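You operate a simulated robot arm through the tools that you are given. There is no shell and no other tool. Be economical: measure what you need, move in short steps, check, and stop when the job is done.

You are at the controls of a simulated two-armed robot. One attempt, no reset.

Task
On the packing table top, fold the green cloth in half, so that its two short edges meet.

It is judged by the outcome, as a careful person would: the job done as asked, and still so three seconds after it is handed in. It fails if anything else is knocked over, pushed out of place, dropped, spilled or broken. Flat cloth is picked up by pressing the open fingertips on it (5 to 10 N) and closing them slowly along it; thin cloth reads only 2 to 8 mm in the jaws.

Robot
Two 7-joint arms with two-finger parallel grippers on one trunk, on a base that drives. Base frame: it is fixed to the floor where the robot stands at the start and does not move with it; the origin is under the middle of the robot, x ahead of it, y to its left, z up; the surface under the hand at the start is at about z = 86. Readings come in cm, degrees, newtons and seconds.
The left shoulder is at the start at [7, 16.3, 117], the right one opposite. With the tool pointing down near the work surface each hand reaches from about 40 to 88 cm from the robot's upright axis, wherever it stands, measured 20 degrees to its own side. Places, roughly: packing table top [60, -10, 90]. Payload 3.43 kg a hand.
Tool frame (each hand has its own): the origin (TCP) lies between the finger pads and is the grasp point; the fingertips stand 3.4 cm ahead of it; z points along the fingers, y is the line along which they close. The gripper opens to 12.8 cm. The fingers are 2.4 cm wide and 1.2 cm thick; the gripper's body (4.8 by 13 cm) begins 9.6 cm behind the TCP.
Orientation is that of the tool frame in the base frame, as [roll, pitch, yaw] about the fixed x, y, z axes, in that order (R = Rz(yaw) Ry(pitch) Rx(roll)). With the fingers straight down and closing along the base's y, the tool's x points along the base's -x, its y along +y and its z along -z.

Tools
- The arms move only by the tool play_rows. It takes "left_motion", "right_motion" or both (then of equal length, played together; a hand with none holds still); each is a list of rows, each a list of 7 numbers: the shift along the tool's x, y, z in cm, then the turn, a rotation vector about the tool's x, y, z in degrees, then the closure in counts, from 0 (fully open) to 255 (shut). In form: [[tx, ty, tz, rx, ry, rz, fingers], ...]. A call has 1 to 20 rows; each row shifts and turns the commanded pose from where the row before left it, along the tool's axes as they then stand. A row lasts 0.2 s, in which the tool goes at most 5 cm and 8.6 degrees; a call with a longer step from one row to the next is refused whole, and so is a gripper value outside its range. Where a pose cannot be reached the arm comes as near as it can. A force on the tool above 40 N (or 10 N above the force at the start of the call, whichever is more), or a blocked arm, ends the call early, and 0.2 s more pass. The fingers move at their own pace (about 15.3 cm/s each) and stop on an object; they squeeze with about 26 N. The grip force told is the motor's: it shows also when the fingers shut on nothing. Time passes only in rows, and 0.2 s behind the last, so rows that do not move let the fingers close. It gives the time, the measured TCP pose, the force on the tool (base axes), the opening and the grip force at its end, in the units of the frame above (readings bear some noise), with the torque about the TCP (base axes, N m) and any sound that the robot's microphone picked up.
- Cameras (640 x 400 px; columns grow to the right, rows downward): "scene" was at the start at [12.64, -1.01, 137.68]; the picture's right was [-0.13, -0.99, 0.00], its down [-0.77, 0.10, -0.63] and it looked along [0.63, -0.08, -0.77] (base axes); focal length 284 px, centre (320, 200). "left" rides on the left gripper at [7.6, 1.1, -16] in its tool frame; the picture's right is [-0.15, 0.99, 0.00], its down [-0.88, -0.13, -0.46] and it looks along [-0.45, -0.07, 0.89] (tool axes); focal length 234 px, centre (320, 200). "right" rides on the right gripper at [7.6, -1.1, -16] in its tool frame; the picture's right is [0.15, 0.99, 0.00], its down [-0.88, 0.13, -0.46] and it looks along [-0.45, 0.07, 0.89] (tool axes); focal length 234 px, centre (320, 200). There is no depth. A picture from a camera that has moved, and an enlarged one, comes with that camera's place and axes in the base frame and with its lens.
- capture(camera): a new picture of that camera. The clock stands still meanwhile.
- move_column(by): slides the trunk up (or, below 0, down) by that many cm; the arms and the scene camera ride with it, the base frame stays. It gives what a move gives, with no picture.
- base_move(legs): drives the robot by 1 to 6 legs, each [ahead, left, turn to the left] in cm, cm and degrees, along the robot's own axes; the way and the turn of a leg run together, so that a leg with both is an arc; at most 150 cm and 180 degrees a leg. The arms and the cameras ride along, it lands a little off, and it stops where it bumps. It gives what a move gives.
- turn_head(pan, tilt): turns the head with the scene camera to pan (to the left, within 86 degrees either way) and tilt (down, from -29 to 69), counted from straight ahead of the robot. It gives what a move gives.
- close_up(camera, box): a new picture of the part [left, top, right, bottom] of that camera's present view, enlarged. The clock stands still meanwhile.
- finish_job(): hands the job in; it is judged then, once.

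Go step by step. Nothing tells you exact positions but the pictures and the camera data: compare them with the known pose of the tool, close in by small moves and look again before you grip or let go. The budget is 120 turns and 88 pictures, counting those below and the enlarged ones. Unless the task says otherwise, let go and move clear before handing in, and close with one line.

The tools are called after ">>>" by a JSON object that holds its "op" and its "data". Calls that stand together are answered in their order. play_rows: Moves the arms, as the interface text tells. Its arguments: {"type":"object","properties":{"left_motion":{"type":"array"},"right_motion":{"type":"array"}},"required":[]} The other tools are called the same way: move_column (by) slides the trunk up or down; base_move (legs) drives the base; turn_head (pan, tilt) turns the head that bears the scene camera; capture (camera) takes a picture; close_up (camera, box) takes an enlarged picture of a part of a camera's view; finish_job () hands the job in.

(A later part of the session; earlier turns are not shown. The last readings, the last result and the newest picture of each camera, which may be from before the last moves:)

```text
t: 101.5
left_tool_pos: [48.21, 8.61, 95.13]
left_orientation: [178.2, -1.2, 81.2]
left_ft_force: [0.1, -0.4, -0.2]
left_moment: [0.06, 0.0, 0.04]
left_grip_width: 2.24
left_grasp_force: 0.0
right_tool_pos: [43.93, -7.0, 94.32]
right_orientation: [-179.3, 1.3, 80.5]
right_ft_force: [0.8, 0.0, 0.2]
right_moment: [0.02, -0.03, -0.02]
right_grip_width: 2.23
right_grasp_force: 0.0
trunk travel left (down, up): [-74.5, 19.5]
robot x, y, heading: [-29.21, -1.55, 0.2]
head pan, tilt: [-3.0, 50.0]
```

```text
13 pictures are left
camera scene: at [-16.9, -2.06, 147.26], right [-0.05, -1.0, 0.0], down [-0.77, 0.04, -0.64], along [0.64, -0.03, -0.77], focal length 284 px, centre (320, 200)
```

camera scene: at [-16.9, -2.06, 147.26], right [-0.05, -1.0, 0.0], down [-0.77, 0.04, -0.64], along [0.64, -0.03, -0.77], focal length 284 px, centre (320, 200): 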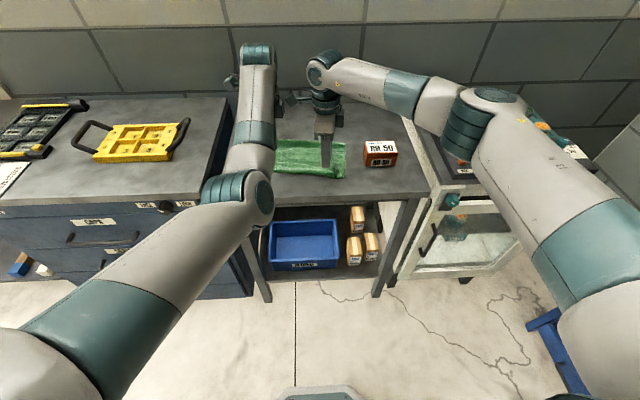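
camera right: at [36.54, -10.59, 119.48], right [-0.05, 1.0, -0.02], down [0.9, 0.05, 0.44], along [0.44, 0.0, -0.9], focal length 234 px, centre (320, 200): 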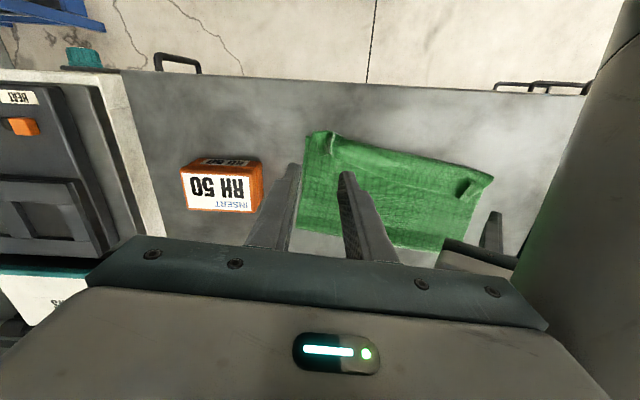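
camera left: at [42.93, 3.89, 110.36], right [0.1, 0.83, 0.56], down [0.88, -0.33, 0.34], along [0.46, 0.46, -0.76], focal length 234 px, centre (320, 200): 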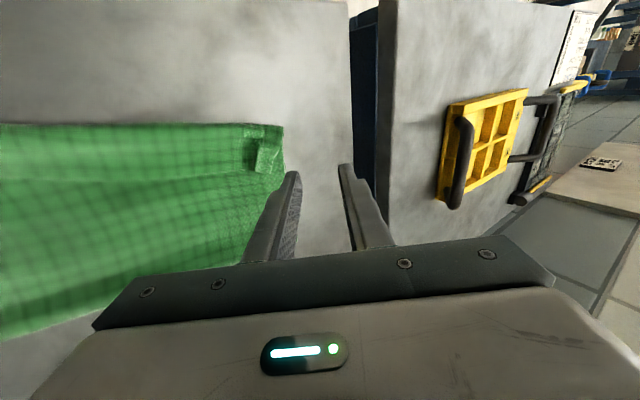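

Both hands are near their marks. I'll lower to just above the flap and check with the wrist cameras.

>>> {"op": "play_rows", "data": {"left_motion": [[0, -0.3, 1.2, 0, 0, 0, 210], [0, 0, 1.2, 0, 0, 0, 210], [0, 0, 1.2, 0, 0, 0, 210], [0, 0, 0, 0, 0, 0, 210]], "right_motion": [[0, 0, 1, 0, 0, 0, 210], [0, 0, 1, 0, 0, 0, 210], [0, 0, 0.9, 0, 0, 0, 210], [0, 0, 0, 0, 0, 0, 210]]}}

>>> {"op": "close_up", "data": {"camera": "left", "box": [200, 80, 440, 240]}}

>>> {"op": "close_up", "data": {"camera": "right", "box": [200, 80, 440, 240]}}

```text
t: 102.5
left_tool_pos: [47.94, 8.72, 91.56]
left_orientation: [178.2, -1.2, 81.3]
left_ft_force: [0.3, 0.3, 0.9]
left_moment: [0.03, 0.0, -0.01]
left_grip_width: 2.25
left_grasp_force: 0.0
right_tool_pos: [44.03, -7.1, 91.27]
right_orientation: [-179.3, 1.2, 80.5]
right_ft_force: [-0.1, -0.2, -0.1]
right_moment: [0.01, -0.02, 0.03]
right_grip_width: 2.26
right_grasp_force: 0.0
trunk travel left (down, up): [-74.5, 19.5]
robot x, y, heading: [-29.35, -1.89, -0.1]
head pan, tilt: [-3.0, 50.0]
```

```text
2.50 times, centred on (320, 160) of left
camera zoom: at [49.81, 15.81, 107.78], right [0.95, -0.3, 0.03], down [-0.28, -0.86, 0.43], along [-0.1, -0.42, -0.9], focal length 585 px, centre (320, 300)
```

zoom: 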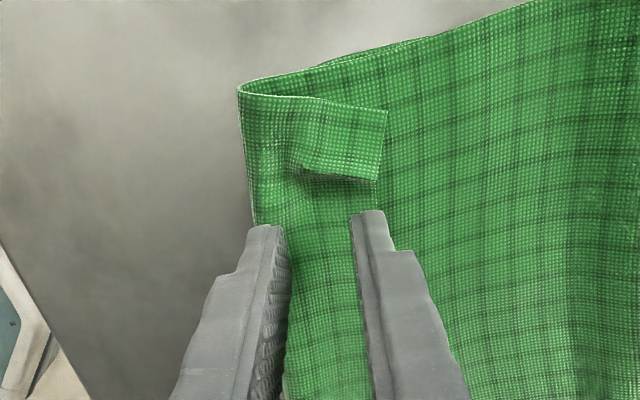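

```text
2.50 times, centred on (320, 160) of right
camera zoom: at [44.42, 1.02, 107.15], right [1.0, -0.02, -0.02], down [-0.01, -0.88, 0.47], along [-0.02, -0.47, -0.88], focal length 585 px, centre (320, 300)
```

zoom: 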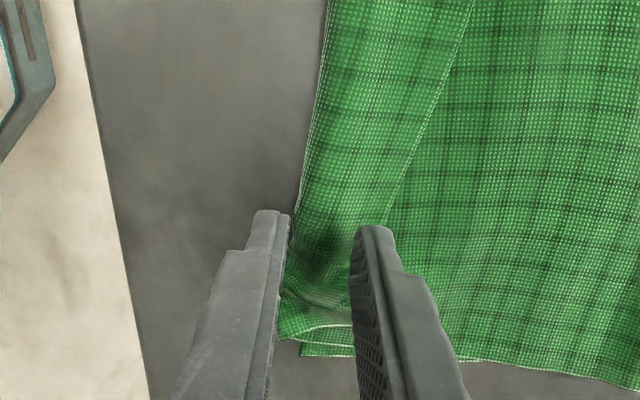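

The left pinch is nearly right, and the right needs to go forward and inward a bit. I'll shift both slightly, narrow the opening to 1.9 cm, and lower toward contact.

>>> {"op": "play_rows", "data": {"left_motion": [[0, 0.4, 0, 0, 0, 0, 217], [0, 0, 0.4, 0, 0, 0, 217], [0, 0, 0.3, 0, 0, 0, 217], [0, 0, 0.2, 0, 0, 0, 217], [0, 0, 0.15, 0, 0, 0, 217]], "right_motion": [[1.5, 1.1, 0, 0, 0, 0, 217], [0, 0, 0.4, 0, 0, 0, 217], [0, 0, 0.2, 0, 0, 0, 217], [0, 0, 0.15, 0, 0, 0, 217], [0, 0, 0.1, 0, 0, 0, 217]]}}

```text
t: 103.7
left_tool_pos: [48.46, 8.6, 90.6]
left_orientation: [178.3, -1.1, 81.1]
left_ft_force: [-0.1, -0.3, 0.6]
left_moment: [0.01, -0.01, -0.01]
left_grip_width: 1.92
left_grasp_force: 0.0
right_tool_pos: [45.36, -5.69, 90.48]
right_orientation: [-179.2, 1.2, 80.5]
right_ft_force: [0.2, -0.8, -0.4]
right_moment: [0.02, -0.01, 0.0]
right_grip_width: 1.91
right_grasp_force: 0.0
trunk travel left (down, up): [-74.5, 19.5]
robot x, y, heading: [-29.67, -1.71, -0.0]
head pan, tilt: [-3.0, 50.0]
```

>>> {"op": "play_rows", "data": {"left_motion": [[0, 0, 0.15, 0, 0, 0, 217], [0, 0, 0.15, 0, 0, 0, 217], [0, 0, 0.1, 0, 0, 0, 217], [0, 0, 0.1, 0, 0, 0, 217]], "right_motion": [[0, 0, 0.15, 0, 0, 0, 217], [0, 0, 0.15, 0, 0, 0, 217], [0, 0, 0.1, 0, 0, 0, 217], [0, 0, 0.05, 0, 0, 0, 217]]}}

```text
t: 104.7
left_tool_pos: [48.58, 8.61, 90.03]
left_orientation: [178.2, -1.1, 81.3]
left_ft_force: [-0.6, 0.1, 0.5]
left_moment: [-0.03, 0.01, 0.0]
left_grip_width: 1.9
left_grasp_force: 0.1
right_tool_pos: [45.22, -5.62, 89.84]
right_orientation: [-179.1, 1.3, 80.5]
right_ft_force: [0.3, 0.3, -0.5]
right_moment: [0.02, 0.0, 0.02]
right_grip_width: 1.91
right_grasp_force: 0.0
trunk travel left (down, up): [-74.5, 19.5]
robot x, y, heading: [-29.77, -1.78, 0.1]
head pan, tilt: [-3.0, 50.0]
```

>>> {"op": "play_rows", "data": {"left_motion": [[0, 0, 0.12, 0, 0, 0, 217], [0, 0, 0.1, 0, 0, 0, 217], [0, 0, 0.06, 0, 0, 0, 217]], "right_motion": [[0, 0, 0.08, 0, 0, 0, 217], [0, 0, 0.06, 0, 0, 0, 217], [0, 0, 0.04, 0, 0, 0, 217]]}}

```text
t: 105.5
left_tool_pos: [48.42, 8.55, 89.98]
left_orientation: [178.3, -1.1, 81.3]
left_ft_force: [0.1, -0.2, 0.5]
left_moment: [-0.02, 0.01, 0.0]
left_grip_width: 1.89
left_grasp_force: 0.0
right_tool_pos: [45.2, -5.71, 89.8]
right_orientation: [-179.2, 1.4, 80.6]
right_ft_force: [0.6, 0.4, 1.1]
right_moment: [0.01, 0.0, 0.02]
right_grip_width: 1.91
right_grasp_force: 0.0
trunk travel left (down, up): [-74.5, 19.5]
robot x, y, heading: [-29.69, -1.34, -0.1]
head pan, tilt: [-3.0, 50.0]
```

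>>> {"op": "play_rows", "data": {"left_motion": [[0, 0, 0.1, 0, 0, 0, 217], [0, 0, 0.1, 0, 0, 0, 217]], "right_motion": [[0, 0, 0.05, 0, 0, 0, 217], [0, 0, 0.05, 0, 0, 0, 217]]}}

```text
t: 106.1
left_tool_pos: [48.53, 8.74, 89.68]
left_orientation: [178.2, -1.1, 81.1]
left_ft_force: [0.9, -0.1, 3.0]
left_moment: [-0.06, 0.02, 0.05]
left_grip_width: 1.91
left_grasp_force: 0.1
right_tool_pos: [45.26, -5.82, 89.83]
right_orientation: [-179.3, 1.2, 80.5]
right_ft_force: [-0.6, 1.3, 1.3]
right_moment: [0.0, -0.06, -0.02]
right_grip_width: 1.9
right_grasp_force: 0.0
trunk travel left (down, up): [-74.5, 19.5]
robot x, y, heading: [-29.84, -1.64, 0.4]
head pan, tilt: [-3.0, 50.0]
```

>>> {"op": "play_rows", "data": {"left_motion": [[0, 0, 0.04, 0, 0, 0, 217], [0, 0, 0, 0, 0, 0, 222], [0, 0, 0, 0, 0, 0, 227], [0, 0, 0, 0, 0, 0, 232]], "right_motion": [[0, 0, 0.07, 0, 0, 0, 217], [0, 0, 0, 0, 0, 0, 222], [0, 0, 0, 0, 0, 0, 227], [0, 0, 0, 0, 0, 0, 232]]}}

```text
t: 107.1
left_tool_pos: [48.48, 8.75, 89.64]
left_orientation: [178.1, -1.2, 81.3]
left_ft_force: [0.9, -0.1, 4.6]
left_moment: [-0.03, 0.02, 0.01]
left_grip_width: 1.07
left_grasp_force: 0.0
right_tool_pos: [45.01, -5.84, 89.76]
right_orientation: [-179.3, 1.3, 80.4]
right_ft_force: [-1.6, 0.2, 5.2]
right_moment: [0.05, -0.04, 0.01]
right_grip_width: 1.06
right_grasp_force: 0.0
trunk travel left (down, up): [-74.5, 19.5]
robot x, y, heading: [-30.03, -1.41, 0.3]
head pan, tilt: [-3.0, 50.0]
```

>>> {"op": "play_rows", "data": {"left_motion": [[0, 0, 0.02, 0, 0, 0, 237], [0, 0, 0, 0, 0, 0, 242], [0, 0, 0, 0, 0, 0, 247], [0, 0, 0, 0, 0, 0, 255], [0, 0, 0, 0, 0, 0, 255], [0, 0, 0, 0, 0, 0, 255]], "right_motion": [[0, 0, 0.02, 0, 0, 0, 237], [0, 0, 0, 0, 0, 0, 242], [0, 0, 0, 0, 0, 0, 247], [0, 0, 0, 0, 0, 0, 255], [0, 0, 0, 0, 0, 0, 255], [0, 0, 0, 0, 0, 0, 255]]}}

>>> {"op": "close_up", "data": {"camera": "left", "box": [200, 80, 440, 240]}}

```text
t: 108.5
left_tool_pos: [48.35, 8.64, 89.73]
left_orientation: [178.1, -1.2, 81.2]
left_ft_force: [-0.6, 0.0, 8.8]
left_moment: [-0.04, 0.07, 0.01]
left_grip_width: 0.19
left_grasp_force: 26.0
right_tool_pos: [45.08, -5.81, 89.76]
right_orientation: [-179.3, 1.3, 80.6]
right_ft_force: [0.9, -0.4, 4.7]
right_moment: [0.01, -0.04, 0.0]
right_grip_width: 0.02
right_grasp_force: 26.6
trunk travel left (down, up): [-74.5, 19.5]
robot x, y, heading: [-29.53, -1.57, 0.2]
head pan, tilt: [-3.0, 50.0]
```

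```text
2.50 times, centred on (320, 160) of left
camera zoom: at [50.18, 15.77, 105.84], right [0.95, -0.3, 0.03], down [-0.28, -0.86, 0.43], along [-0.1, -0.42, -0.9], focal length 585 px, centre (320, 300)
```

zoom: 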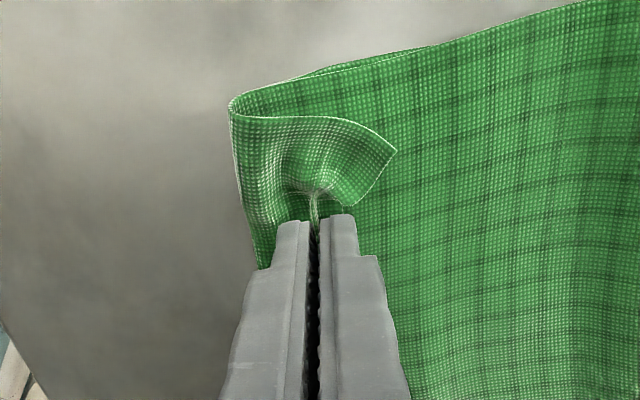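

The left holds the flap cleanly. The right slipped off, so I'll lift it, reopen, and press again a little harder.

>>> {"op": "play_rows", "data": {"right_motion": [[0, 0, -0.6, 0, 0, 0, 255], [0, 0, 0, 0, 0, 0, 213], [0, -0.15, 0, 0, 0, 0, 213], [0, 0, 0.55, 0, 0, 0, 213], [0, 0, 0.1, 0, 0, 0, 213]]}}

>>> {"op": "close_up", "data": {"camera": "right", "box": [200, 80, 440, 240]}}

```text
t: 109.7
left_tool_pos: [48.4, 8.74, 89.62]
left_orientation: [178.2, -1.2, 81.1]
left_ft_force: [-0.9, -1.6, 9.8]
left_moment: [-0.02, 0.02, -0.03]
left_grip_width: 0.21
left_grasp_force: 26.5
right_tool_pos: [45.16, -5.59, 89.83]
right_orientation: [-179.4, 1.1, 80.6]
right_ft_force: [-1.2, 0.3, 2.4]
right_moment: [0.0, -0.02, -0.02]
right_grip_width: 2.09
right_grasp_force: 0.1
trunk travel left (down, up): [-74.5, 19.5]
robot x, y, heading: [-29.81, -1.85, 0.0]
head pan, tilt: [-3.0, 50.0]
```

```text
2.50 times, centred on (320, 160) of right
camera zoom: at [45.42, 2.35, 105.54], right [1.0, -0.02, -0.01], down [-0.01, -0.88, 0.47], along [-0.02, -0.47, -0.88], focal length 585 px, centre (320, 300)
```

zoom: 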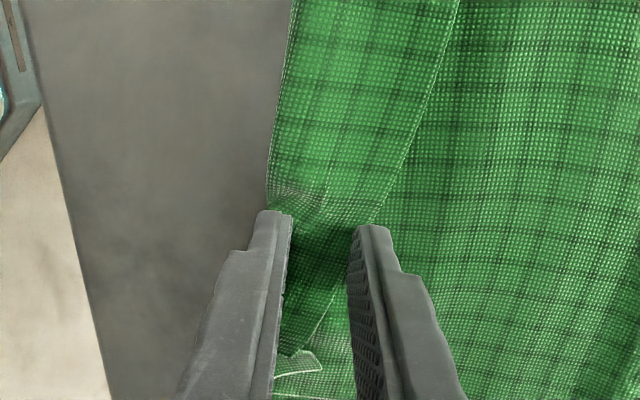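

>>> {"op": "play_rows", "data": {"right_motion": [[0, 0, 0.08, 0, 0, 0, 213], [0, 0, 0.04, 0, 0, 0, 217], [0, 0, 0, 0, 0, 0, 222], [0, 0, 0, 0, 0, 0, 227], [0, 0, 0, 0, 0, 0, 232]]}}

```text
t: 110.9
left_tool_pos: [48.26, 8.7, 89.77]
left_orientation: [178.1, -1.1, 81.3]
left_ft_force: [0.8, -1.3, 5.7]
left_moment: [-0.08, -0.03, 0.02]
left_grip_width: 0.17
left_grasp_force: 26.6
right_tool_pos: [44.89, -5.69, 89.7]
right_orientation: [-179.3, 1.4, 80.4]
right_ft_force: [-1.2, 0.2, 15.7]
right_moment: [0.08, -0.03, 0.01]
right_grip_width: 1.02
right_grasp_force: 0.1
trunk travel left (down, up): [-74.5, 19.5]
robot x, y, heading: [-29.67, -1.82, 0.2]
head pan, tilt: [-3.0, 50.0]
```

>>> {"op": "play_rows", "data": {"right_motion": [[0, 0, -0.02, 0, 0, 0, 237], [0, 0, 0, 0, 0, 0, 242], [0, 0, 0, 0, 0, 0, 247], [0, 0, 0, 0, 0, 0, 255], [0, 0, 0, 0, 0, 0, 255], [0, 0, 0, 0, 0, 0, 255]]}}

```text
t: 112.3
left_tool_pos: [48.37, 8.69, 89.72]
left_orientation: [178.1, -1.2, 81.2]
left_ft_force: [0.6, -1.4, 2.4]
left_moment: [-0.03, 0.01, 0.01]
left_grip_width: 0.21
left_grasp_force: 25.9
right_tool_pos: [44.96, -5.69, 89.68]
right_orientation: [-179.4, 1.3, 80.5]
right_ft_force: [2.1, 0.1, 18.8]
right_moment: [0.03, -0.09, 0.01]
right_grip_width: 0.17
right_grasp_force: 25.7
trunk travel left (down, up): [-74.5, 19.5]
robot x, y, heading: [-29.58, -1.61, 0.0]
head pan, tilt: [-3.0, 50.0]
```

Both hands now hold a single layer of the flap (about 2 mm). I'll lift it a little and tilt the fingers forward about 40°.

>>> {"op": "play_rows", "data": {"left_motion": [[0, 0, -1, 0, 0, 0, 255], [0, -0.4, -1, 0, 0, 0, 255], [0, -0.4, -1, 0, 0, 0, 255], [0, 0, 0, -8, 0, 0, 255], [0, 0, 0, -8, 0, 0, 255], [0, 0, 0, -8, 0, 0, 255], [0, 0, 0, -8, 0, 0, 255], [0, 0, 0, -8, 0, 0, 255], [0, 0, 0, 0, 0, 0, 255]], "right_motion": [[0, 0, -1, 0, 0, 0, 255], [0, -0.4, -1, 0, 0, 0, 255], [0, -0.4, -1, 0, 0, 0, 255], [0, 0, 0, -8, 0, 0, 255], [0, 0, 0, -8, 0, 0, 255], [0, 0, 0, -8, 0, 0, 255], [0, 0, 0, -8, 0, 0, 255], [0, 0, 0, -8, 0, 0, 255], [0, 0, 0, 0, 0, 0, 255]]}}

```text
t: 114.3
left_tool_pos: [47.69, 8.85, 92.54]
left_orientation: [138.2, -1.2, 81.1]
left_ft_force: [0.4, 0.3, 0.5]
left_moment: [0.0, 0.02, 0.0]
left_grip_width: 0.19
left_grasp_force: 26.3
right_tool_pos: [44.4, -5.62, 92.49]
right_orientation: [140.8, 1.3, 80.5]
right_ft_force: [-0.8, -0.7, -0.9]
right_moment: [-0.01, 0.02, 0.03]
right_grip_width: 0.14
right_grasp_force: 25.8
trunk travel left (down, up): [-74.5, 19.5]
robot x, y, heading: [-29.65, -1.82, 0.2]
head pan, tilt: [-3.0, 50.0]
```

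The tilt went well. Now I'll carry the flap back over the near edge with the base.

>>> {"op": "base_move", "data": {"legs": [[-7.5, 1.2, 0]]}}

>>> {"op": "close_up", "data": {"camera": "scene", "box": [230, 90, 390, 190]}}

```text
t: 115.3
left_tool_pos: [40.3, 9.94, 92.54]
left_orientation: [138.2, -1.2, 81.3]
left_ft_force: [0.2, 0.3, 0.4]
left_moment: [0.03, 0.07, 0.01]
left_grip_width: 0.22
left_grasp_force: 25.7
right_tool_pos: [36.96, -4.39, 92.41]
right_orientation: [140.8, 1.3, 80.6]
right_ft_force: [-1.0, -0.2, -0.2]
right_moment: [0.04, -0.02, -0.01]
right_grip_width: 0.16
right_grasp_force: 26.2
trunk travel left (down, up): [-74.5, 19.5]
robot x, y, heading: [-36.97, -0.42, 0.1]
head pan, tilt: [-3.0, 50.0]
```

```text
4.00 times, centred on (310, 140) of scene
camera zoom: at [-24.19, -0.86, 147.25], right [-0.05, -1.0, 0.0], down [-0.77, 0.04, -0.64], along [0.64, -0.03, -0.77], focal length 1135 px, centre (360, 440)
```

zoom: 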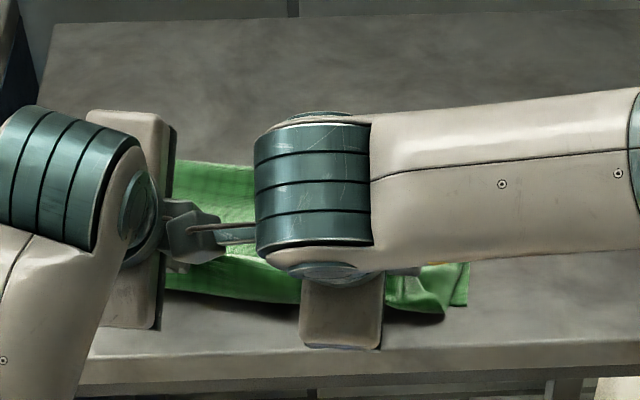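

The cloth slid about 3 cm with it: its bottom near edge is now at about x = 42.5 (left) and 39.4 (right), fold line at about x = 59, and the fingertips sit just above the near edge. I'll lower gently onto it.

>>> {"op": "play_rows", "data": {"left_motion": [[0, -0.37, 0.41, 0, 0, 0, 255], [0, -0.37, 0.41, 0, 0, 0, 255], [0, -0.37, 0.41, 0, 0, 0, 255], [0, -0.2, 0.22, 0, 0, 0, 255], [0, 0, 0, 0, 0, 0, 255]], "right_motion": [[0, -0.37, 0.41, 0, 0, 0, 255], [0, -0.37, 0.41, 0, 0, 0, 255], [0, -0.37, 0.41, 0, 0, 0, 255], [0, -0.2, 0.22, 0, 0, 0, 255], [0, 0, 0, 0, 0, 0, 255]]}}

>>> {"op": "capture", "data": {"camera": "right"}}

```text
t: 116.5
left_tool_pos: [40.29, 9.87, 90.66]
left_orientation: [138.2, -1.3, 81.3]
left_ft_force: [0.6, 0.2, 0.2]
left_moment: [0.0, 0.02, -0.01]
left_grip_width: 0.23
left_grasp_force: 26.0
right_tool_pos: [36.88, -4.32, 90.52]
right_orientation: [140.8, 1.3, 80.5]
right_ft_force: [0.2, -0.2, 0.8]
right_moment: [-0.03, 0.03, 0.0]
right_grip_width: 0.18
right_grasp_force: 26.2
trunk travel left (down, up): [-74.5, 19.5]
robot x, y, heading: [-37.05, -0.43, -0.0]
head pan, tilt: [-3.0, 50.0]
```

```text
7 pictures are left
camera right: at [27.42, 5.29, 102.02], right [0.78, 0.03, 0.62], down [-0.33, -0.83, 0.46], along [0.53, -0.56, -0.64], focal length 234 px, centre (320, 200)
```

right: 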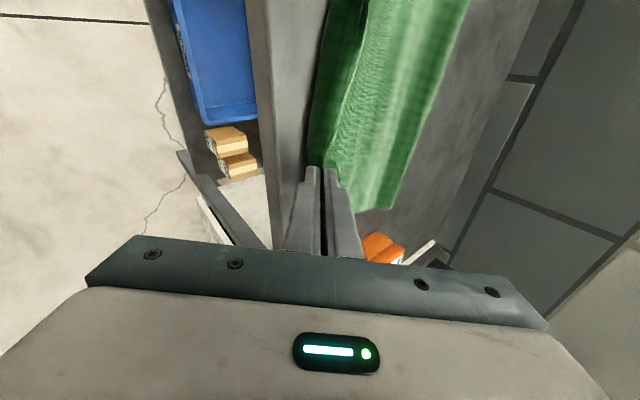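

>>> {"op": "close_up", "data": {"camera": "right", "box": [270, 20, 430, 220]}}

```text
2.00 times, centred on (350, 120) of right
camera zoom: at [27.42, 5.29, 102.02], right [0.78, 0.03, 0.62], down [-0.33, -0.83, 0.46], along [0.53, -0.56, -0.64], focal length 468 px, centre (260, 360)
```

zoom: 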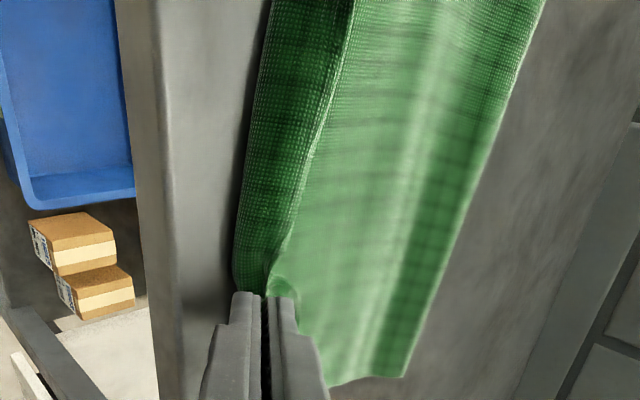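

The edge between the hands still stands as a small flap of 2–3 cm. I'll tilt another 28° so the sheet leaves the fingers straight forward, keeping the tips low, then pull back slightly to flatten it.

>>> {"op": "play_rows", "data": {"left_motion": [[0, -0.5, 0.05, -7, 0, 0, 255], [0, -0.5, 0.05, -7, 0, 0, 255], [0, -0.5, 0.05, -7, 0, 0, 255], [0, -0.5, 0.05, -7, 0, 0, 255], [0, 0, 0, 0, 0, 0, 255]], "right_motion": [[0, -0.5, 0.05, -7, 0, 0, 255], [0, -0.5, 0.05, -7, 0, 0, 255], [0, -0.5, 0.05, -7, 0, 0, 255], [0, -0.5, 0.05, -7, 0, 0, 255], [0, 0, 0, 0, 0, 0, 255]]}}

>>> {"op": "base_move", "data": {"legs": [[-2.0, 0.3, 0]]}}

>>> {"op": "close_up", "data": {"camera": "right", "box": [230, 20, 430, 220]}}

```text
t: 117.8
left_tool_pos: [39.2, 10.07, 89.03]
left_orientation: [110.2, -1.3, 81.2]
left_ft_force: [-0.5, -0.1, -1.1]
left_moment: [0.0, 0.0, 0.01]
left_grip_width: 0.21
left_grasp_force: 25.5
right_tool_pos: [35.95, -4.34, 88.77]
right_orientation: [112.8, 1.2, 80.5]
right_ft_force: [-0.2, -0.3, 0.0]
right_moment: [0.0, 0.03, 0.02]
right_grip_width: 0.16
right_grasp_force: 26.0
trunk travel left (down, up): [-74.5, 19.5]
robot x, y, heading: [-37.15, -0.51, 0.3]
head pan, tilt: [-3.0, 50.0]
```

```text
t: 118.5
left_tool_pos: [37.41, 10.49, 88.79]
left_orientation: [110.5, -1.2, 81.3]
left_ft_force: [0.6, -0.4, 0.4]
left_moment: [0.0, 0.0, -0.03]
left_grip_width: 0.22
left_grasp_force: 26.2
right_tool_pos: [34.07, -3.95, 88.7]
right_orientation: [112.9, 1.3, 80.5]
right_ft_force: [0.5, -0.6, -0.2]
right_moment: [0.02, 0.01, -0.01]
right_grip_width: 0.18
right_grasp_force: 26.0
trunk travel left (down, up): [-74.5, 19.5]
robot x, y, heading: [-39.01, -0.42, 0.1]
head pan, tilt: [-3.0, 50.0]
```

```text
2.00 times, centred on (330, 120) of right
camera zoom: at [20.38, 6.22, 93.73], right [0.41, 0.1, 0.91], down [-0.51, -0.8, 0.32], along [0.76, -0.59, -0.27], focal length 468 px, centre (300, 360)
```

zoom: 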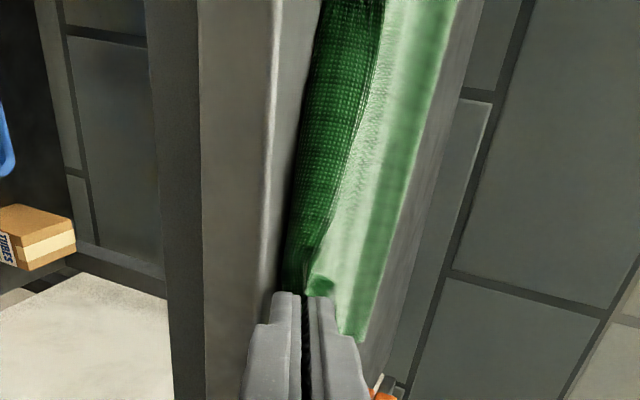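

Only a narrow tail of about 2 cm stands above the clamp line now. I'll release gently while rising a little, withdraw along the fingers, and look.

>>> {"op": "play_rows", "data": {"left_motion": [[0, 0.3, 0, 0, 0, 0, 248], [0, 0.3, 0, 0, 0, 0, 238], [0, 0.2, 0, 0, 0, 0, 225], [0, 0, -1, 0, 0, 0, 225], [0, 0, -2, 0, 0, 0, 225], [0, 0, -3, 0, 0, 0, 225], [0, 0, -3, 0, 0, 0, 225], [0, 0, 0, 0, 0, 0, 225]], "right_motion": [[0, 0.3, 0, 0, 0, 0, 248], [0, 0.3, 0, 0, 0, 0, 238], [0, 0.2, 0, 0, 0, 0, 225], [0, 0, -1, 0, 0, 0, 225], [0, 0, -2, 0, 0, 0, 225], [0, 0, -3, 0, 0, 0, 225], [0, 0, -3, 0, 0, 0, 225], [0, 0, 0, 0, 0, 0, 225]]}}

>>> {"op": "move_column", "data": {"by": 10}}

>>> {"op": "base_move", "data": {"legs": [[-10, 0, 0]]}}

>>> {"op": "close_up", "data": {"camera": "scene", "box": [240, 60, 400, 160]}}

```text
t: 120.3
left_tool_pos: [29.33, 11.75, 92.75]
left_orientation: [110.2, -1.1, 81.3]
left_ft_force: [-0.2, -1.0, -0.2]
left_moment: [-0.02, 0.0, -0.01]
left_grip_width: 1.53
left_grasp_force: 0.0
right_tool_pos: [26.1, -2.57, 93.1]
right_orientation: [112.8, 1.3, 80.6]
right_ft_force: [0.5, -0.7, 0.0]
right_moment: [-0.01, -0.01, -0.01]
right_grip_width: 1.47
right_grasp_force: 0.1
trunk travel left (down, up): [-74.5, 19.5]
robot x, y, heading: [-38.82, -0.23, 0.1]
head pan, tilt: [-3.0, 50.0]
```

```text
t: 121.7
left_tool_pos: [29.29, 11.74, 102.72]
left_orientation: [110.1, -1.2, 81.3]
left_ft_force: [0.4, 0.0, 0.5]
left_moment: [0.01, -0.01, -0.02]
left_grip_width: 1.52
left_grasp_force: 0.1
right_tool_pos: [26.0, -2.54, 103.07]
right_orientation: [112.9, 1.3, 80.5]
right_ft_force: [0.1, 0.6, 0.5]
right_moment: [-0.02, 0.0, -0.02]
right_grip_width: 1.51
right_grasp_force: 0.1
trunk travel left (down, up): [-84.5, 9.5]
robot x, y, heading: [-39.04, -0.42, 0.2]
head pan, tilt: [-3.0, 50.0]
```

```text
t: 122.8
left_tool_pos: [19.16, 11.73, 102.75]
left_orientation: [110.2, -1.3, 81.3]
left_ft_force: [0.6, 0.2, 0.4]
left_moment: [-0.05, 0.05, 0.0]
left_grip_width: 1.53
left_grasp_force: 0.1
right_tool_pos: [16.03, -2.72, 103.05]
right_orientation: [112.8, 1.3, 80.5]
right_ft_force: [0.3, -0.2, 0.2]
right_moment: [-0.01, 0.01, 0.0]
right_grip_width: 1.52
right_grasp_force: 0.0
trunk travel left (down, up): [-84.5, 9.5]
robot x, y, heading: [-49.06, -0.46, -0.0]
head pan, tilt: [-3.0, 50.0]
```

```text
4.00 times, centred on (320, 110) of scene
camera zoom: at [-36.07, -0.59, 157.24], right [-0.05, -1.0, 0.0], down [-0.77, 0.04, -0.64], along [0.64, -0.03, -0.77], focal length 1135 px, centre (320, 560)
```

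zoom: 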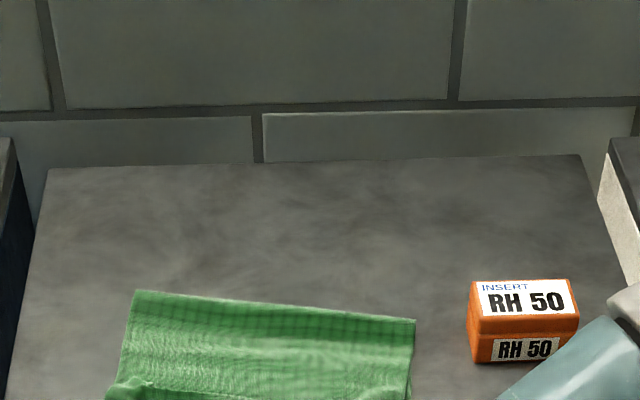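

The framing cut off the near edge and the hands would block it. I'll spread the hands aside and look again.

>>> {"op": "play_rows", "data": {"left_motion": [[2, 0, 0, 0, 0, 0, 225], [2, 0, 0, 0, 0, 0, 225], [2, 0, 0, 0, 0, 0, 225], [2, 0, 0, 0, 0, 0, 225], [2, 0, 0, 0, 0, 0, 225], [0, 0, 0, 0, 0, 0, 225]], "right_motion": [[-3, 0, 0, 0, 0, 0, 225], [-3, 0, 0, 0, 0, 0, 225], [-3, 0, 0, 0, 0, 0, 225], [-3, 0, 0, 0, 0, 0, 225], [-3, 0, 0, 0, 0, 0, 225], [0, 0, 0, 0, 0, 0, 225]]}}

>>> {"op": "close_up", "data": {"camera": "scene", "box": [240, 110, 368, 190]}}

```text
t: 124.2
left_tool_pos: [20.63, 21.55, 102.91]
left_orientation: [110.2, -1.3, 81.3]
left_ft_force: [-0.2, 0.2, 0.0]
left_moment: [0.02, 0.01, -0.03]
left_grip_width: 1.51
left_grasp_force: 0.0
right_tool_pos: [13.53, -16.07, 104.04]
right_orientation: [113.1, 1.6, 79.9]
right_ft_force: [0.8, 0.3, 0.1]
right_moment: [0.01, 0.0, 0.0]
right_grip_width: 1.53
right_grasp_force: 0.1
right hand out of reach, approached as far as the arm can: row 5
trunk travel left (down, up): [-84.5, 9.5]
robot x, y, heading: [-48.84, 0.16, 0.1]
head pan, tilt: [-3.0, 50.0]
```

```text
5.00 times, centred on (304, 150) of scene
camera zoom: at [-36.12, -0.6, 157.25], right [-0.05, -1.0, 0.0], down [-0.77, 0.04, -0.64], along [0.64, -0.03, -0.77], focal length 1418 px, centre (400, 450)
```

zoom: 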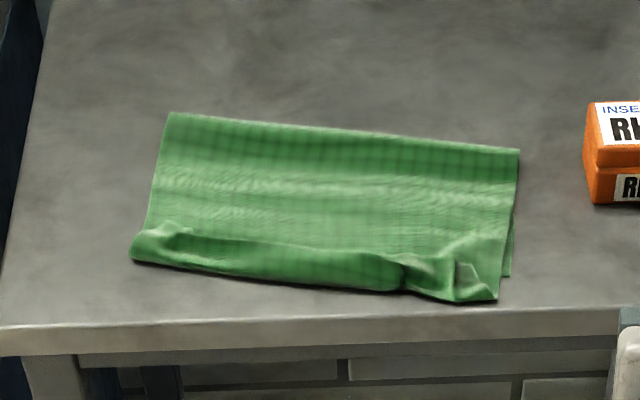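

The free far edge now lies almost exactly over the near edge, but the top layer overshoots about 2.5 cm at the front and curls back. I'll try to unroll that curl by sweeping the wide-open right-hand fingers back across it, straightening the hand first.

>>> {"op": "play_rows", "data": {"right_motion": [[0, 0, 0, 7.5, 0, 0, 225], [0, 0, 0, 7.5, 0, 0, 225], [0, 0, 0, 7.5, 0, 0, 225], [0, 0, 0, 7.5, 0, 0, 225], [0, 0, 0, 7.5, 0, 0, 225], [0, 0, 0, 7.5, 0, 0, 225], [0, 0, 0, 7.5, 0, 0, 225], [0, 0, 0, 7.5, 0, 0, 225], [0, 0, 0, 7, 0, 0, 225], [0, 0, 0, 0, 0, -8, 225], [0, 0, 0, 0, 0, -8, 225], [0, 0, 0, 0, 0, -8, 225], [0, 0, 0, 0, 0, -8, 225], [0, 0, 0, 0, 0, -8, 225], [0, 0, 0, 0, 0, -8, 225], [0, 0, 0, 0, 0, -8, 225], [0, 0, 0, 0, 0, -8, 225], [0, 0, 0, 0, 0, -8, 225], [0, 0, 0, 0, 0, -8, 225], [0, 0, 0, 0, 0, -8, 225]]}}

>>> {"op": "base_move", "data": {"legs": [[30, 0, 0]]}}

```text
t: 128.4
left_tool_pos: [20.79, 21.64, 102.9]
left_orientation: [110.2, -1.3, 81.4]
left_ft_force: [-0.1, 0.8, 0.1]
left_moment: [-0.03, 0.01, -0.01]
left_grip_width: 1.54
left_grasp_force: 0.1
right_tool_pos: [13.74, -15.97, 104.26]
right_orientation: [-178.7, 0.3, 168.7]
right_ft_force: [-0.9, 0.0, 0.4]
right_moment: [0.01, -0.04, 0.0]
right_grip_width: 1.48
right_grasp_force: 0.0
trunk travel left (down, up): [-84.5, 9.5]
robot x, y, heading: [-49.46, 0.09, 0.0]
head pan, tilt: [-3.0, 50.0]
```

```text
t: 130.5
left_tool_pos: [50.88, 21.5, 102.92]
left_orientation: [110.2, -1.2, 81.3]
left_ft_force: [-0.9, -0.2, 0.1]
left_moment: [0.0, 0.01, -0.02]
left_grip_width: 1.54
left_grasp_force: 0.1
right_tool_pos: [43.85, -15.99, 104.29]
right_orientation: [-178.7, 0.4, 168.4]
right_ft_force: [0.2, 0.7, 0.6]
right_moment: [0.0, -0.03, 0.03]
right_grip_width: 1.51
right_grasp_force: 0.1
trunk travel left (down, up): [-84.5, 9.5]
robot x, y, heading: [-18.63, -0.52, 0.3]
head pan, tilt: [-3.0, 50.0]
```

>>> {"op": "play_rows", "data": {"right_motion": [[0.4, 3.2, 0, 0, 0, 0, 225], [0.4, 3.2, 0, 0, 0, 0, 225], [0.4, 3.2, 0, 0, 0, 0, 225], [0.4, 3.2, 0, 0, 0, 0, 225], [0.27, 3.15, 0, 0, 0, 0, 225], [0, 0, 2, 0, 0, 0, 0], [0, 0, 3, 0, 0, 0, 0], [0, 0, 3, 0, 0, 0, 0], [0, 0, 3, 0, 0, 0, 0], [0, 0, 2, 0, 0, 0, 0], [0, 0, 0.9, 0, 0, 0, 0], [0, 0, 0, 0, 0, 0, 0]]}}

>>> {"op": "capture", "data": {"camera": "right"}}

```text
t: 133.1
left_tool_pos: [51.07, 21.51, 102.94]
left_orientation: [110.2, -1.2, 81.2]
left_ft_force: [0.3, -1.0, -0.4]
left_moment: [0.03, -0.01, 0.0]
left_grip_width: 1.53
left_grasp_force: 0.0
right_tool_pos: [45.17, -0.37, 89.97]
right_orientation: [-178.8, 0.3, 168.4]
right_ft_force: [0.9, -0.3, -0.4]
right_moment: [-0.01, 0.01, -0.05]
right_grip_width: 12.77
right_grasp_force: 0.0
trunk travel left (down, up): [-84.5, 9.5]
robot x, y, heading: [-18.75, -0.29, 0.0]
head pan, tilt: [-3.0, 50.0]
```

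```text
2 pictures are left
camera right: at [37.67, 0.5, 105.86], right [0.06, 1.0, -0.02], down [0.89, -0.04, 0.46], along [0.46, -0.05, -0.89], focal length 234 px, centre (320, 200)
```

right: 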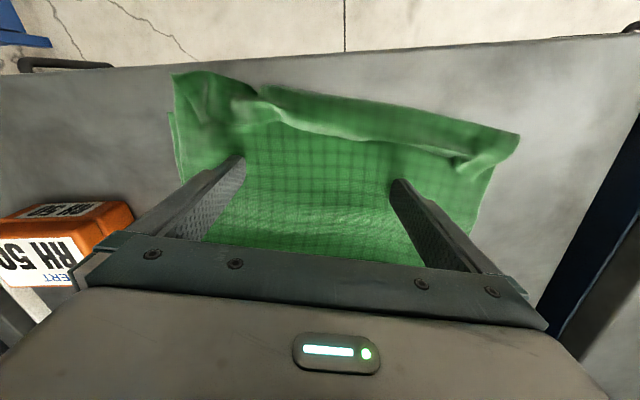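

The fingers straddle the cloth just behind the curl, lightly above the top layer. I'll sweep toward the front edge.

>>> {"op": "play_rows", "data": {"right_motion": [[0, 0, 0.1, 0, 0, 0, 0], [0.8, 0, 0, 0, 0, 0, 0], [0.8, 0, 0, 0, 0, 0, 0], [0.8, 0, 0, 0, 0, 0, 0], [0.8, 0, 0, 0, 0, 0, 0], [0.8, 0, 0, 0, 0, 0, 0], [0.8, 0, 0, 0, 0, 0, 0], [0.8, 0, 0, 0, 0, 0, 0], [0.8, 0, 0, 0, 0, 0, 0], [0.8, 0, 0, 0, 0, 0, 0], [0.8, 0, 0, 0, 0, 0, 0], [0, 0, -1.5, 0, 0, 0, 0], [-0.5, 0, -2.5, 0, 0, 0, 0], [0, 0, -3, 0, 0, 0, 0], [0, 0, 0, 0, 0, 0, 0]]}}

>>> {"op": "capture", "data": {"camera": "right"}}

```text
t: 136.3
left_tool_pos: [51.08, 21.47, 102.98]
left_orientation: [110.2, -1.2, 81.2]
left_ft_force: [0.4, 0.7, -0.4]
left_moment: [0.02, 0.04, 0.0]
left_grip_width: 1.51
left_grasp_force: 0.1
right_tool_pos: [38.02, 1.23, 96.88]
right_orientation: [-178.7, 0.3, 168.5]
right_ft_force: [0.6, 0.1, 0.4]
right_moment: [0.01, 0.01, -0.03]
right_grip_width: 12.78
right_grasp_force: 0.1
trunk travel left (down, up): [-84.5, 9.5]
robot x, y, heading: [-18.4, -0.05, -0.1]
head pan, tilt: [-3.0, 50.0]
```

```text
1 pictures are left
camera right: at [30.32, 2.19, 112.85], right [0.06, 1.0, -0.02], down [0.89, -0.04, 0.46], along [0.46, -0.05, -0.89], focal length 234 px, centre (320, 200)
```

right: 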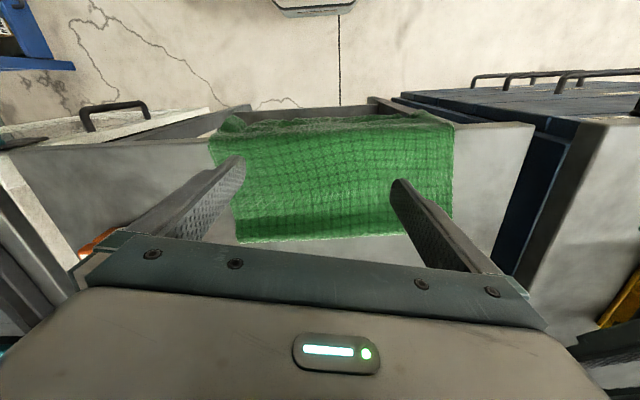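

The sweep worked: the curl is unrolled, though the cloth slid forward and the excess now hangs slightly over the table front. Next I'll pinch only the top layer in its middle and pull it away from me, so its edge comes back level with the bottom edge.

>>> {"op": "play_rows", "data": {"right_motion": [[-2, 0, 0, 0, 0, 0, 190], [-2.5, 0, 0, 0, 0, 0, 190], [-2.3, 0, 0, 0, 0, 0, 190], [0, 0, 2.5, 0, 0, 0, 190], [0, 0, 2.5, 0, 0, 0, 190], [0, 0, 1.6, 0, 0, 0, 190], [0, 0, 0.2, 0, 0, 0, 190], [0, 0, 0.15, 0, 0, 0, 190], [0, 0, 0.1, 0, 0, 0, 190]]}}

```text
t: 138.3
left_tool_pos: [51.04, 21.48, 103.05]
left_orientation: [110.3, -1.2, 81.3]
left_ft_force: [-1.2, 1.0, 0.8]
left_moment: [-0.03, 0.01, 0.0]
left_grip_width: 1.52
left_grasp_force: 0.1
right_tool_pos: [44.43, -0.25, 89.87]
right_orientation: [-178.7, 0.3, 168.3]
right_ft_force: [0.1, 0.0, -0.1]
right_moment: [-0.01, -0.03, 0.01]
right_grip_width: 3.24
right_grasp_force: 0.0
trunk travel left (down, up): [-84.5, 9.5]
robot x, y, heading: [-18.71, -0.18, -0.1]
head pan, tilt: [-3.0, 50.0]
```

>>> {"op": "play_rows", "data": {"right_motion": [[0, 0, 0.1, 0, 0, 0, 190], [0, 0, 0.08, 0, 0, 0, 190], [0, 0, 0.06, 0, 0, 0, 190]]}}

```text
t: 139.1
left_tool_pos: [50.93, 21.49, 102.95]
left_orientation: [110.2, -1.2, 81.2]
left_ft_force: [0.1, 0.0, -0.3]
left_moment: [-0.02, 0.02, -0.01]
left_grip_width: 1.5
left_grasp_force: 0.1
right_tool_pos: [44.51, -0.15, 89.48]
right_orientation: [-178.8, 0.3, 168.4]
right_ft_force: [0.3, -0.7, 4.1]
right_moment: [0.07, 0.0, 0.01]
right_grip_width: 3.27
right_grasp_force: 0.1
trunk travel left (down, up): [-84.5, 9.5]
robot x, y, heading: [-18.53, -0.08, -0.1]
head pan, tilt: [-3.0, 50.0]
```

>>> {"op": "play_rows", "data": {"right_motion": [[0, 0, 0.05, 0, 0, 0, 195], [0, 0, 0, 0, 0, 0, 202], [0, 0, 0, 0, 0, 0, 209], [0, 0, 0, 0, 0, 0, 216], [0, 0, 0, 0, 0, 0, 223], [0, 0, 0, 0, 0, 0, 230]]}}

```text
t: 140.5
left_tool_pos: [50.87, 21.53, 103.09]
left_orientation: [110.2, -1.1, 81.2]
left_ft_force: [0.8, 0.4, 1.1]
left_moment: [-0.02, 0.01, -0.01]
left_grip_width: 1.5
left_grasp_force: 0.1
right_tool_pos: [44.61, -0.15, 89.56]
right_orientation: [-178.7, 0.4, 168.4]
right_ft_force: [0.0, -1.0, 11.8]
right_moment: [0.09, 0.01, 0.03]
right_grip_width: 1.14
right_grasp_force: 0.1
trunk travel left (down, up): [-84.5, 9.5]
robot x, y, heading: [-18.38, 0.07, -0.0]
head pan, tilt: [-3.0, 50.0]
```

>>> {"op": "play_rows", "data": {"right_motion": [[0, 0, 0, 0, 0, 0, 236], [0, 0, 0, 0, 0, 0, 242], [0, 0, 0, 0, 0, 0, 248], [0, 0, 0, 0, 0, 0, 255], [0, 0, 0, 0, 0, 0, 255], [0, 0, 0, 0, 0, 0, 255]]}}

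```text
t: 141.9
left_tool_pos: [51.0, 21.52, 103.05]
left_orientation: [110.2, -1.1, 81.2]
left_ft_force: [0.1, 0.4, 0.0]
left_moment: [-0.03, 0.01, 0.03]
left_grip_width: 1.49
left_grasp_force: 0.1
right_tool_pos: [44.61, -0.15, 89.57]
right_orientation: [-178.6, 0.4, 168.4]
right_ft_force: [-0.2, 1.3, 11.2]
right_moment: [0.14, 0.03, 0.03]
right_grip_width: 0.2
right_grasp_force: 26.1
trunk travel left (down, up): [-84.5, 9.5]
robot x, y, heading: [-18.01, 0.43, 0.0]
head pan, tilt: [-3.0, 50.0]
```

A single layer is held (2 mm). I'll raise it slightly, pull 5 cm forward, then let go gently.

>>> {"op": "play_rows", "data": {"right_motion": [[0, 0, -0.4, 0, 0, 0, 255], [0, 0, -0.4, 0, 0, 0, 255], [-0.6, 0, 0, 0, 0, 0, 255], [-0.6, 0, 0, 0, 0, 0, 255], [-0.6, 0, 0, 0, 0, 0, 255], [-0.6, 0, 0, 0, 0, 0, 255], [-0.6, 0, 0, 0, 0, 0, 255], [-0.6, 0, 0, 0, 0, 0, 255], [-0.6, 0, 0, 0, 0, 0, 255], [-0.6, 0, 0, 0, 0, 0, 255], [-0.2, 0, 0.3, 0, 0, 0, 255], [0, 0, 0.3, 0, 0, 0, 255], [0, 0, 0, 0, 0, 0, 235], [0, 0, 0, 0, 0, 0, 210], [0, 0, 0, 0, 0, 0, 190], [0, 0, -3, 0, 0, 0, 190], [0, 0, -4, 0, 0, 0, 190], [0, 0, -4, 0, 0, 0, 190]]}}

```text
t: 145.7
left_tool_pos: [51.07, 21.6, 102.98]
left_orientation: [110.3, -1.2, 81.2]
left_ft_force: [-0.1, -0.1, -0.7]
left_moment: [0.01, -0.03, 0.0]
left_grip_width: 1.55
left_grasp_force: 0.0
right_tool_pos: [49.34, -0.93, 100.66]
right_orientation: [-178.6, 0.4, 168.4]
right_ft_force: [0.1, -0.4, 0.8]
right_moment: [-0.01, 0.0, 0.02]
right_grip_width: 3.25
right_grasp_force: 0.1
trunk travel left (down, up): [-84.5, 9.5]
robot x, y, heading: [-18.62, -0.38, -0.0]
head pan, tilt: [-3.0, 50.0]
```

I'll clear the hands to the sides, back away, and use the last picture to check.

>>> {"op": "play_rows", "data": {"right_motion": [[0, -3, -0.6, 0, 0, 0, 190], [0, -3, -0.6, 0, 0, 0, 190], [0, -3, -0.6, 0, 0, 0, 190], [0, -3, -0.6, 0, 0, 0, 190], [0, -3, -0.6, 0, 0, 0, 190], [0, 0, 0, 0, 0, 0, 190]]}}

>>> {"op": "base_move", "data": {"legs": [[-31, 0, 0]]}}

>>> {"op": "close_up", "data": {"camera": "scene", "box": [232, 105, 376, 195]}}

```text
t: 147.1
left_tool_pos: [51.07, 21.54, 102.89]
left_orientation: [110.2, -1.1, 81.2]
left_ft_force: [0.0, -0.1, 0.8]
left_moment: [0.03, 0.02, -0.01]
left_grip_width: 1.52
left_grasp_force: 0.1
right_tool_pos: [46.53, -15.36, 104.1]
right_orientation: [-178.6, 0.3, 168.4]
right_ft_force: [0.2, 0.6, 0.0]
right_moment: [0.0, -0.01, 0.01]
right_grip_width: 3.27
right_grasp_force: 0.0
trunk travel left (down, up): [-84.5, 9.5]
robot x, y, heading: [-18.74, 0.01, -0.0]
head pan, tilt: [-3.0, 50.0]
```

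```text
t: 149.2
left_tool_pos: [20.12, 21.44, 102.91]
left_orientation: [110.4, -1.2, 81.2]
left_ft_force: [-0.3, 0.0, -0.2]
left_moment: [-0.01, 0.03, -0.02]
left_grip_width: 1.49
left_grasp_force: 0.1
right_tool_pos: [15.56, -15.5, 103.94]
right_orientation: [-178.8, 0.1, 168.3]
right_ft_force: [0.1, -0.2, -0.4]
right_moment: [-0.02, 0.04, 0.06]
right_grip_width: 3.29
right_grasp_force: 0.1
trunk travel left (down, up): [-84.5, 9.5]
robot x, y, heading: [-49.75, 0.03, -0.1]
head pan, tilt: [-3.0, 50.0]
```

```text
4.44 times, centred on (304, 150) of scene
camera zoom: at [-36.72, -0.59, 157.24], right [-0.05, -1.0, 0.0], down [-0.77, 0.04, -0.64], along [0.64, -0.03, -0.77], focal length 1261 px, centre (391, 422)
```

zoom: 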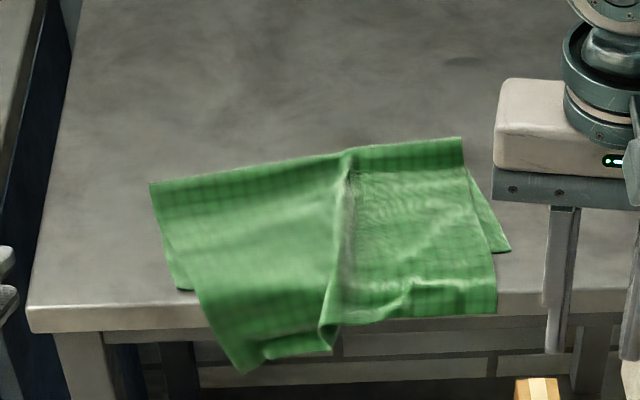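

The last picture shows the top layer skewed, with its front left corner hanging over the table edge: the bottom near corners are at about (36.8, 12.7) and (40.1, −13.9), the fold from (50, 16) to (55, −11.4). No pictures remain, so I'll work from these positions: pinch the top layer near its left front, lift it clear, and set it back about 6 cm in and 4 cm left.

>>> {"op": "base_move", "data": {"legs": [[26, 0, 0]]}}

>>> {"op": "play_rows", "data": {"right_motion": [[0.74, 3.2, 0, 0, 0, 0, 190], [0.74, 3.2, 0, 0, 0, 0, 190], [0.74, 3.2, 0, 0, 0, 0, 190], [0.74, 3.2, 0, 0, 0, 0, 190], [0.74, 3.2, 0, 0, 0, 0, 190], [0.74, 3.2, 0, 0, 0, 0, 190], [0.7, 3.2, 0, 0, 0, 0, 190], [0, 0, 0, 0, 0, 0, 190]], "left_motion": [[1, 0, 0, 0, 0, 0, 225], [1, 0, 0, 0, 0, 0, 225], [1, 0, 0, 0, 0, 0, 225], [1, 0, 0, 0, 0, 0, 225], [1, 0, 0, 0, 0, 0, 225], [1, 0, 0, 0, 0, 0, 225], [1, 0, 0, 0, 0, 0, 225], [0, 0, 0, 0, 0, 0, 225]]}}

```text
t: 151.0
left_tool_pos: [46.04, 21.57, 102.99]
left_orientation: [110.2, -1.2, 81.3]
left_ft_force: [-0.2, -0.4, 0.0]
left_moment: [0.02, 0.02, 0.0]
left_grip_width: 1.52
left_grasp_force: 0.0
right_tool_pos: [41.59, -15.53, 104.14]
right_orientation: [-178.6, 0.3, 168.4]
right_ft_force: [-0.2, -0.1, 1.5]
right_moment: [-0.01, 0.0, 0.02]
right_grip_width: 3.26
right_grasp_force: 0.0
trunk travel left (down, up): [-84.5, 9.5]
robot x, y, heading: [-23.58, -0.51, 0.1]
head pan, tilt: [-3.0, 50.0]
```

```text
t: 152.8
left_tool_pos: [47.21, 28.35, 103.16]
left_orientation: [110.1, -1.3, 81.2]
left_ft_force: [0.5, -0.2, 0.3]
left_moment: [0.03, 0.01, 0.03]
left_grip_width: 1.54
left_grasp_force: 0.0
right_tool_pos: [41.09, 7.3, 103.5]
right_orientation: [-178.7, 0.3, 168.4]
right_ft_force: [0.2, -0.6, -0.1]
right_moment: [-0.02, 0.01, 0.03]
right_grip_width: 3.26
right_grasp_force: 0.1
trunk travel left (down, up): [-84.5, 9.5]
robot x, y, heading: [-23.48, 0.09, -0.1]
head pan, tilt: [-3.0, 50.0]
```

>>> {"op": "play_rows", "data": {"right_motion": [[0, 0, 3, 0, 0, 0, 190], [0, 0, 3, 0, 0, 0, 190], [0, 0, 3, 0, 0, 0, 190], [0, 0, 3, 0, 0, 0, 190], [0, 0, 1.5, 0, 0, 0, 190], [0, 0, 0.2, 0, 0, 0, 190], [0, 0, 0.15, 0, 0, 0, 190], [0, 0, 0.1, 0, 0, 0, 190]]}}

```text
t: 154.6
left_tool_pos: [47.17, 28.32, 103.1]
left_orientation: [110.2, -1.2, 81.2]
left_ft_force: [0.0, 0.2, -0.1]
left_moment: [0.01, 0.01, -0.03]
left_grip_width: 1.49
left_grasp_force: 0.0
right_tool_pos: [41.18, 7.11, 89.65]
right_orientation: [-178.7, 0.3, 168.3]
right_ft_force: [-0.6, -1.0, 5.8]
right_moment: [0.1, -0.03, 0.02]
right_grip_width: 3.3
right_grasp_force: 0.1
trunk travel left (down, up): [-84.5, 9.5]
robot x, y, heading: [-23.28, -0.21, -0.1]
head pan, tilt: [-3.0, 50.0]
```

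>>> {"op": "play_rows", "data": {"right_motion": [[0, 0, 0.04, 0, 0, 0, 195], [0, 0, 0, 0, 0, 0, 201], [0, 0, 0, 0, 0, 0, 207], [0, 0, 0, 0, 0, 0, 213], [0, 0, 0, 0, 0, 0, 219], [0, 0, 0, 0, 0, 0, 225], [0, 0, 0, 0, 0, 0, 231], [0, 0, 0, 0, 0, 0, 237], [0, 0, 0, 0, 0, 0, 243], [0, 0, 0, 0, 0, 0, 249], [0, 0, 0, 0, 0, 0, 255], [0, 0, 0, 0, 0, 0, 255], [0, 0, 0, 0, 0, 0, 255]]}}

```text
t: 157.4
left_tool_pos: [47.05, 28.34, 103.15]
left_orientation: [110.2, -1.1, 81.2]
left_ft_force: [-0.3, 0.0, 0.6]
left_moment: [0.01, 0.02, 0.01]
left_grip_width: 1.51
left_grasp_force: 0.0
right_tool_pos: [41.06, 7.18, 89.62]
right_orientation: [-178.8, 0.4, 168.5]
right_ft_force: [0.7, 0.9, 8.4]
right_moment: [0.09, 0.03, 0.0]
right_grip_width: 0.19
right_grasp_force: 25.6
trunk travel left (down, up): [-84.5, 9.5]
robot x, y, heading: [-23.44, -0.43, 0.1]
head pan, tilt: [-3.0, 50.0]
```

A single layer is held. I'll lift it clear of the bottom layer, carry it 6 cm in and 4 cm left, set it down and let go.

>>> {"op": "play_rows", "data": {"right_motion": [[0, 0, -1, 0, 0, 0, 255], [0, 0, -1, 0, 0, 0, 255], [-0.4, 0.44, -1, 0, 0, 0, 255], [-0.5, 0.54, -1, 0, 0, 0, 255], [-0.5, 0.54, -1, 0, 0, 0, 255], [-0.6, 0.65, 0, 0, 0, 0, 255], [-0.6, 0.65, 0, 0, 0, 0, 255], [-0.6, 0.65, 0.3, 0, 0, 0, 255], [-0.6, 0.65, 0.5, 0, 0, 0, 255], [-0.6, 0.65, 0.7, 0, 0, 0, 255], [-0.6, 0.63, 1, 0, 0, 0, 255], [0, 0, 1, 0, 0, 0, 255], [0, 0, 0.9, 0, 0, 0, 255], [0, 0, 0, 0, 0, 0, 240], [0, 0, 0, 0, 0, 0, 215], [0, 0, 0, 0, 0, 0, 190], [0, 0, -2, 0, 0, 0, 190], [0, 0, -4, 0, 0, 0, 190], [0, 0, -4, 0, 0, 0, 190]]}}

```text
t: 161.4
left_tool_pos: [47.27, 28.41, 103.14]
left_orientation: [110.2, -1.1, 81.2]
left_ft_force: [-0.3, -0.2, 0.3]
left_moment: [-0.01, 0.0, -0.01]
left_grip_width: 1.51
left_grasp_force: 0.1
right_tool_pos: [47.08, 11.7, 99.89]
right_orientation: [-178.6, 0.3, 168.4]
right_ft_force: [0.2, 0.4, 0.2]
right_moment: [0.01, -0.02, 0.0]
right_grip_width: 3.23
right_grasp_force: 0.1
trunk travel left (down, up): [-84.5, 9.5]
robot x, y, heading: [-23.58, 0.35, 0.1]
head pan, tilt: [-3.0, 50.0]
```

Now the same for the right front part of the top layer.

>>> {"op": "play_rows", "data": {"right_motion": [[0.28, -3, 0, 0, 0, 0, 190], [0.28, -3, 0, 0, 0, 0, 190], [0.28, -3, 0, 0, 0, 0, 190], [0.28, -3, 0, 0, 0, 0, 190], [0.28, -3, 0, 0, 0, 0, 190], [0.28, -3, 0, 0, 0, 0, 190], [0.24, -3, 0, 0, 0, 0, 190], [0, 0, 3, 0, 0, 0, 190], [0, 0, 3, 0, 0, 0, 190], [0, 0, 2.5, 0, 0, 0, 190], [0, 0, 1.2, 0, 0, 0, 190], [0, 0, 0.2, 0, 0, 0, 190], [0, 0, 0.15, 0, 0, 0, 190]]}}

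```text
t: 164.2
left_tool_pos: [47.2, 28.31, 103.12]
left_orientation: [110.2, -1.2, 81.2]
left_ft_force: [-0.7, 0.9, 0.2]
left_moment: [0.03, 0.03, 0.01]
left_grip_width: 1.54
left_grasp_force: 0.1
right_tool_pos: [40.94, -8.82, 90.39]
right_orientation: [-178.7, 0.4, 168.4]
right_ft_force: [0.3, -0.5, 0.4]
right_moment: [0.01, -0.01, 0.02]
right_grip_width: 3.27
right_grasp_force: 0.0
trunk travel left (down, up): [-84.5, 9.5]
robot x, y, heading: [-23.48, -0.06, -0.1]
head pan, tilt: [-3.0, 50.0]
```

>>> {"op": "play_rows", "data": {"right_motion": [[0, 0, 0.3, 0, 0, 0, 190], [0, 0, 0.2, 0, 0, 0, 190], [0, 0, 0.15, 0, 0, 0, 190], [0, 0, 0.1, 0, 0, 0, 190]]}}

```text
t: 165.2
left_tool_pos: [47.29, 28.41, 103.17]
left_orientation: [110.3, -1.2, 81.3]
left_ft_force: [0.1, 0.2, 0.0]
left_moment: [-0.01, 0.0, 0.0]
left_grip_width: 1.53
left_grasp_force: 0.1
right_tool_pos: [41.05, -8.81, 89.71]
right_orientation: [-178.8, 0.3, 168.4]
right_ft_force: [-1.0, -0.8, 1.2]
right_moment: [0.01, -0.01, -0.02]
right_grip_width: 3.23
right_grasp_force: 0.0
trunk travel left (down, up): [-84.5, 9.5]
robot x, y, heading: [-23.11, -0.08, 0.2]
head pan, tilt: [-3.0, 50.0]
```

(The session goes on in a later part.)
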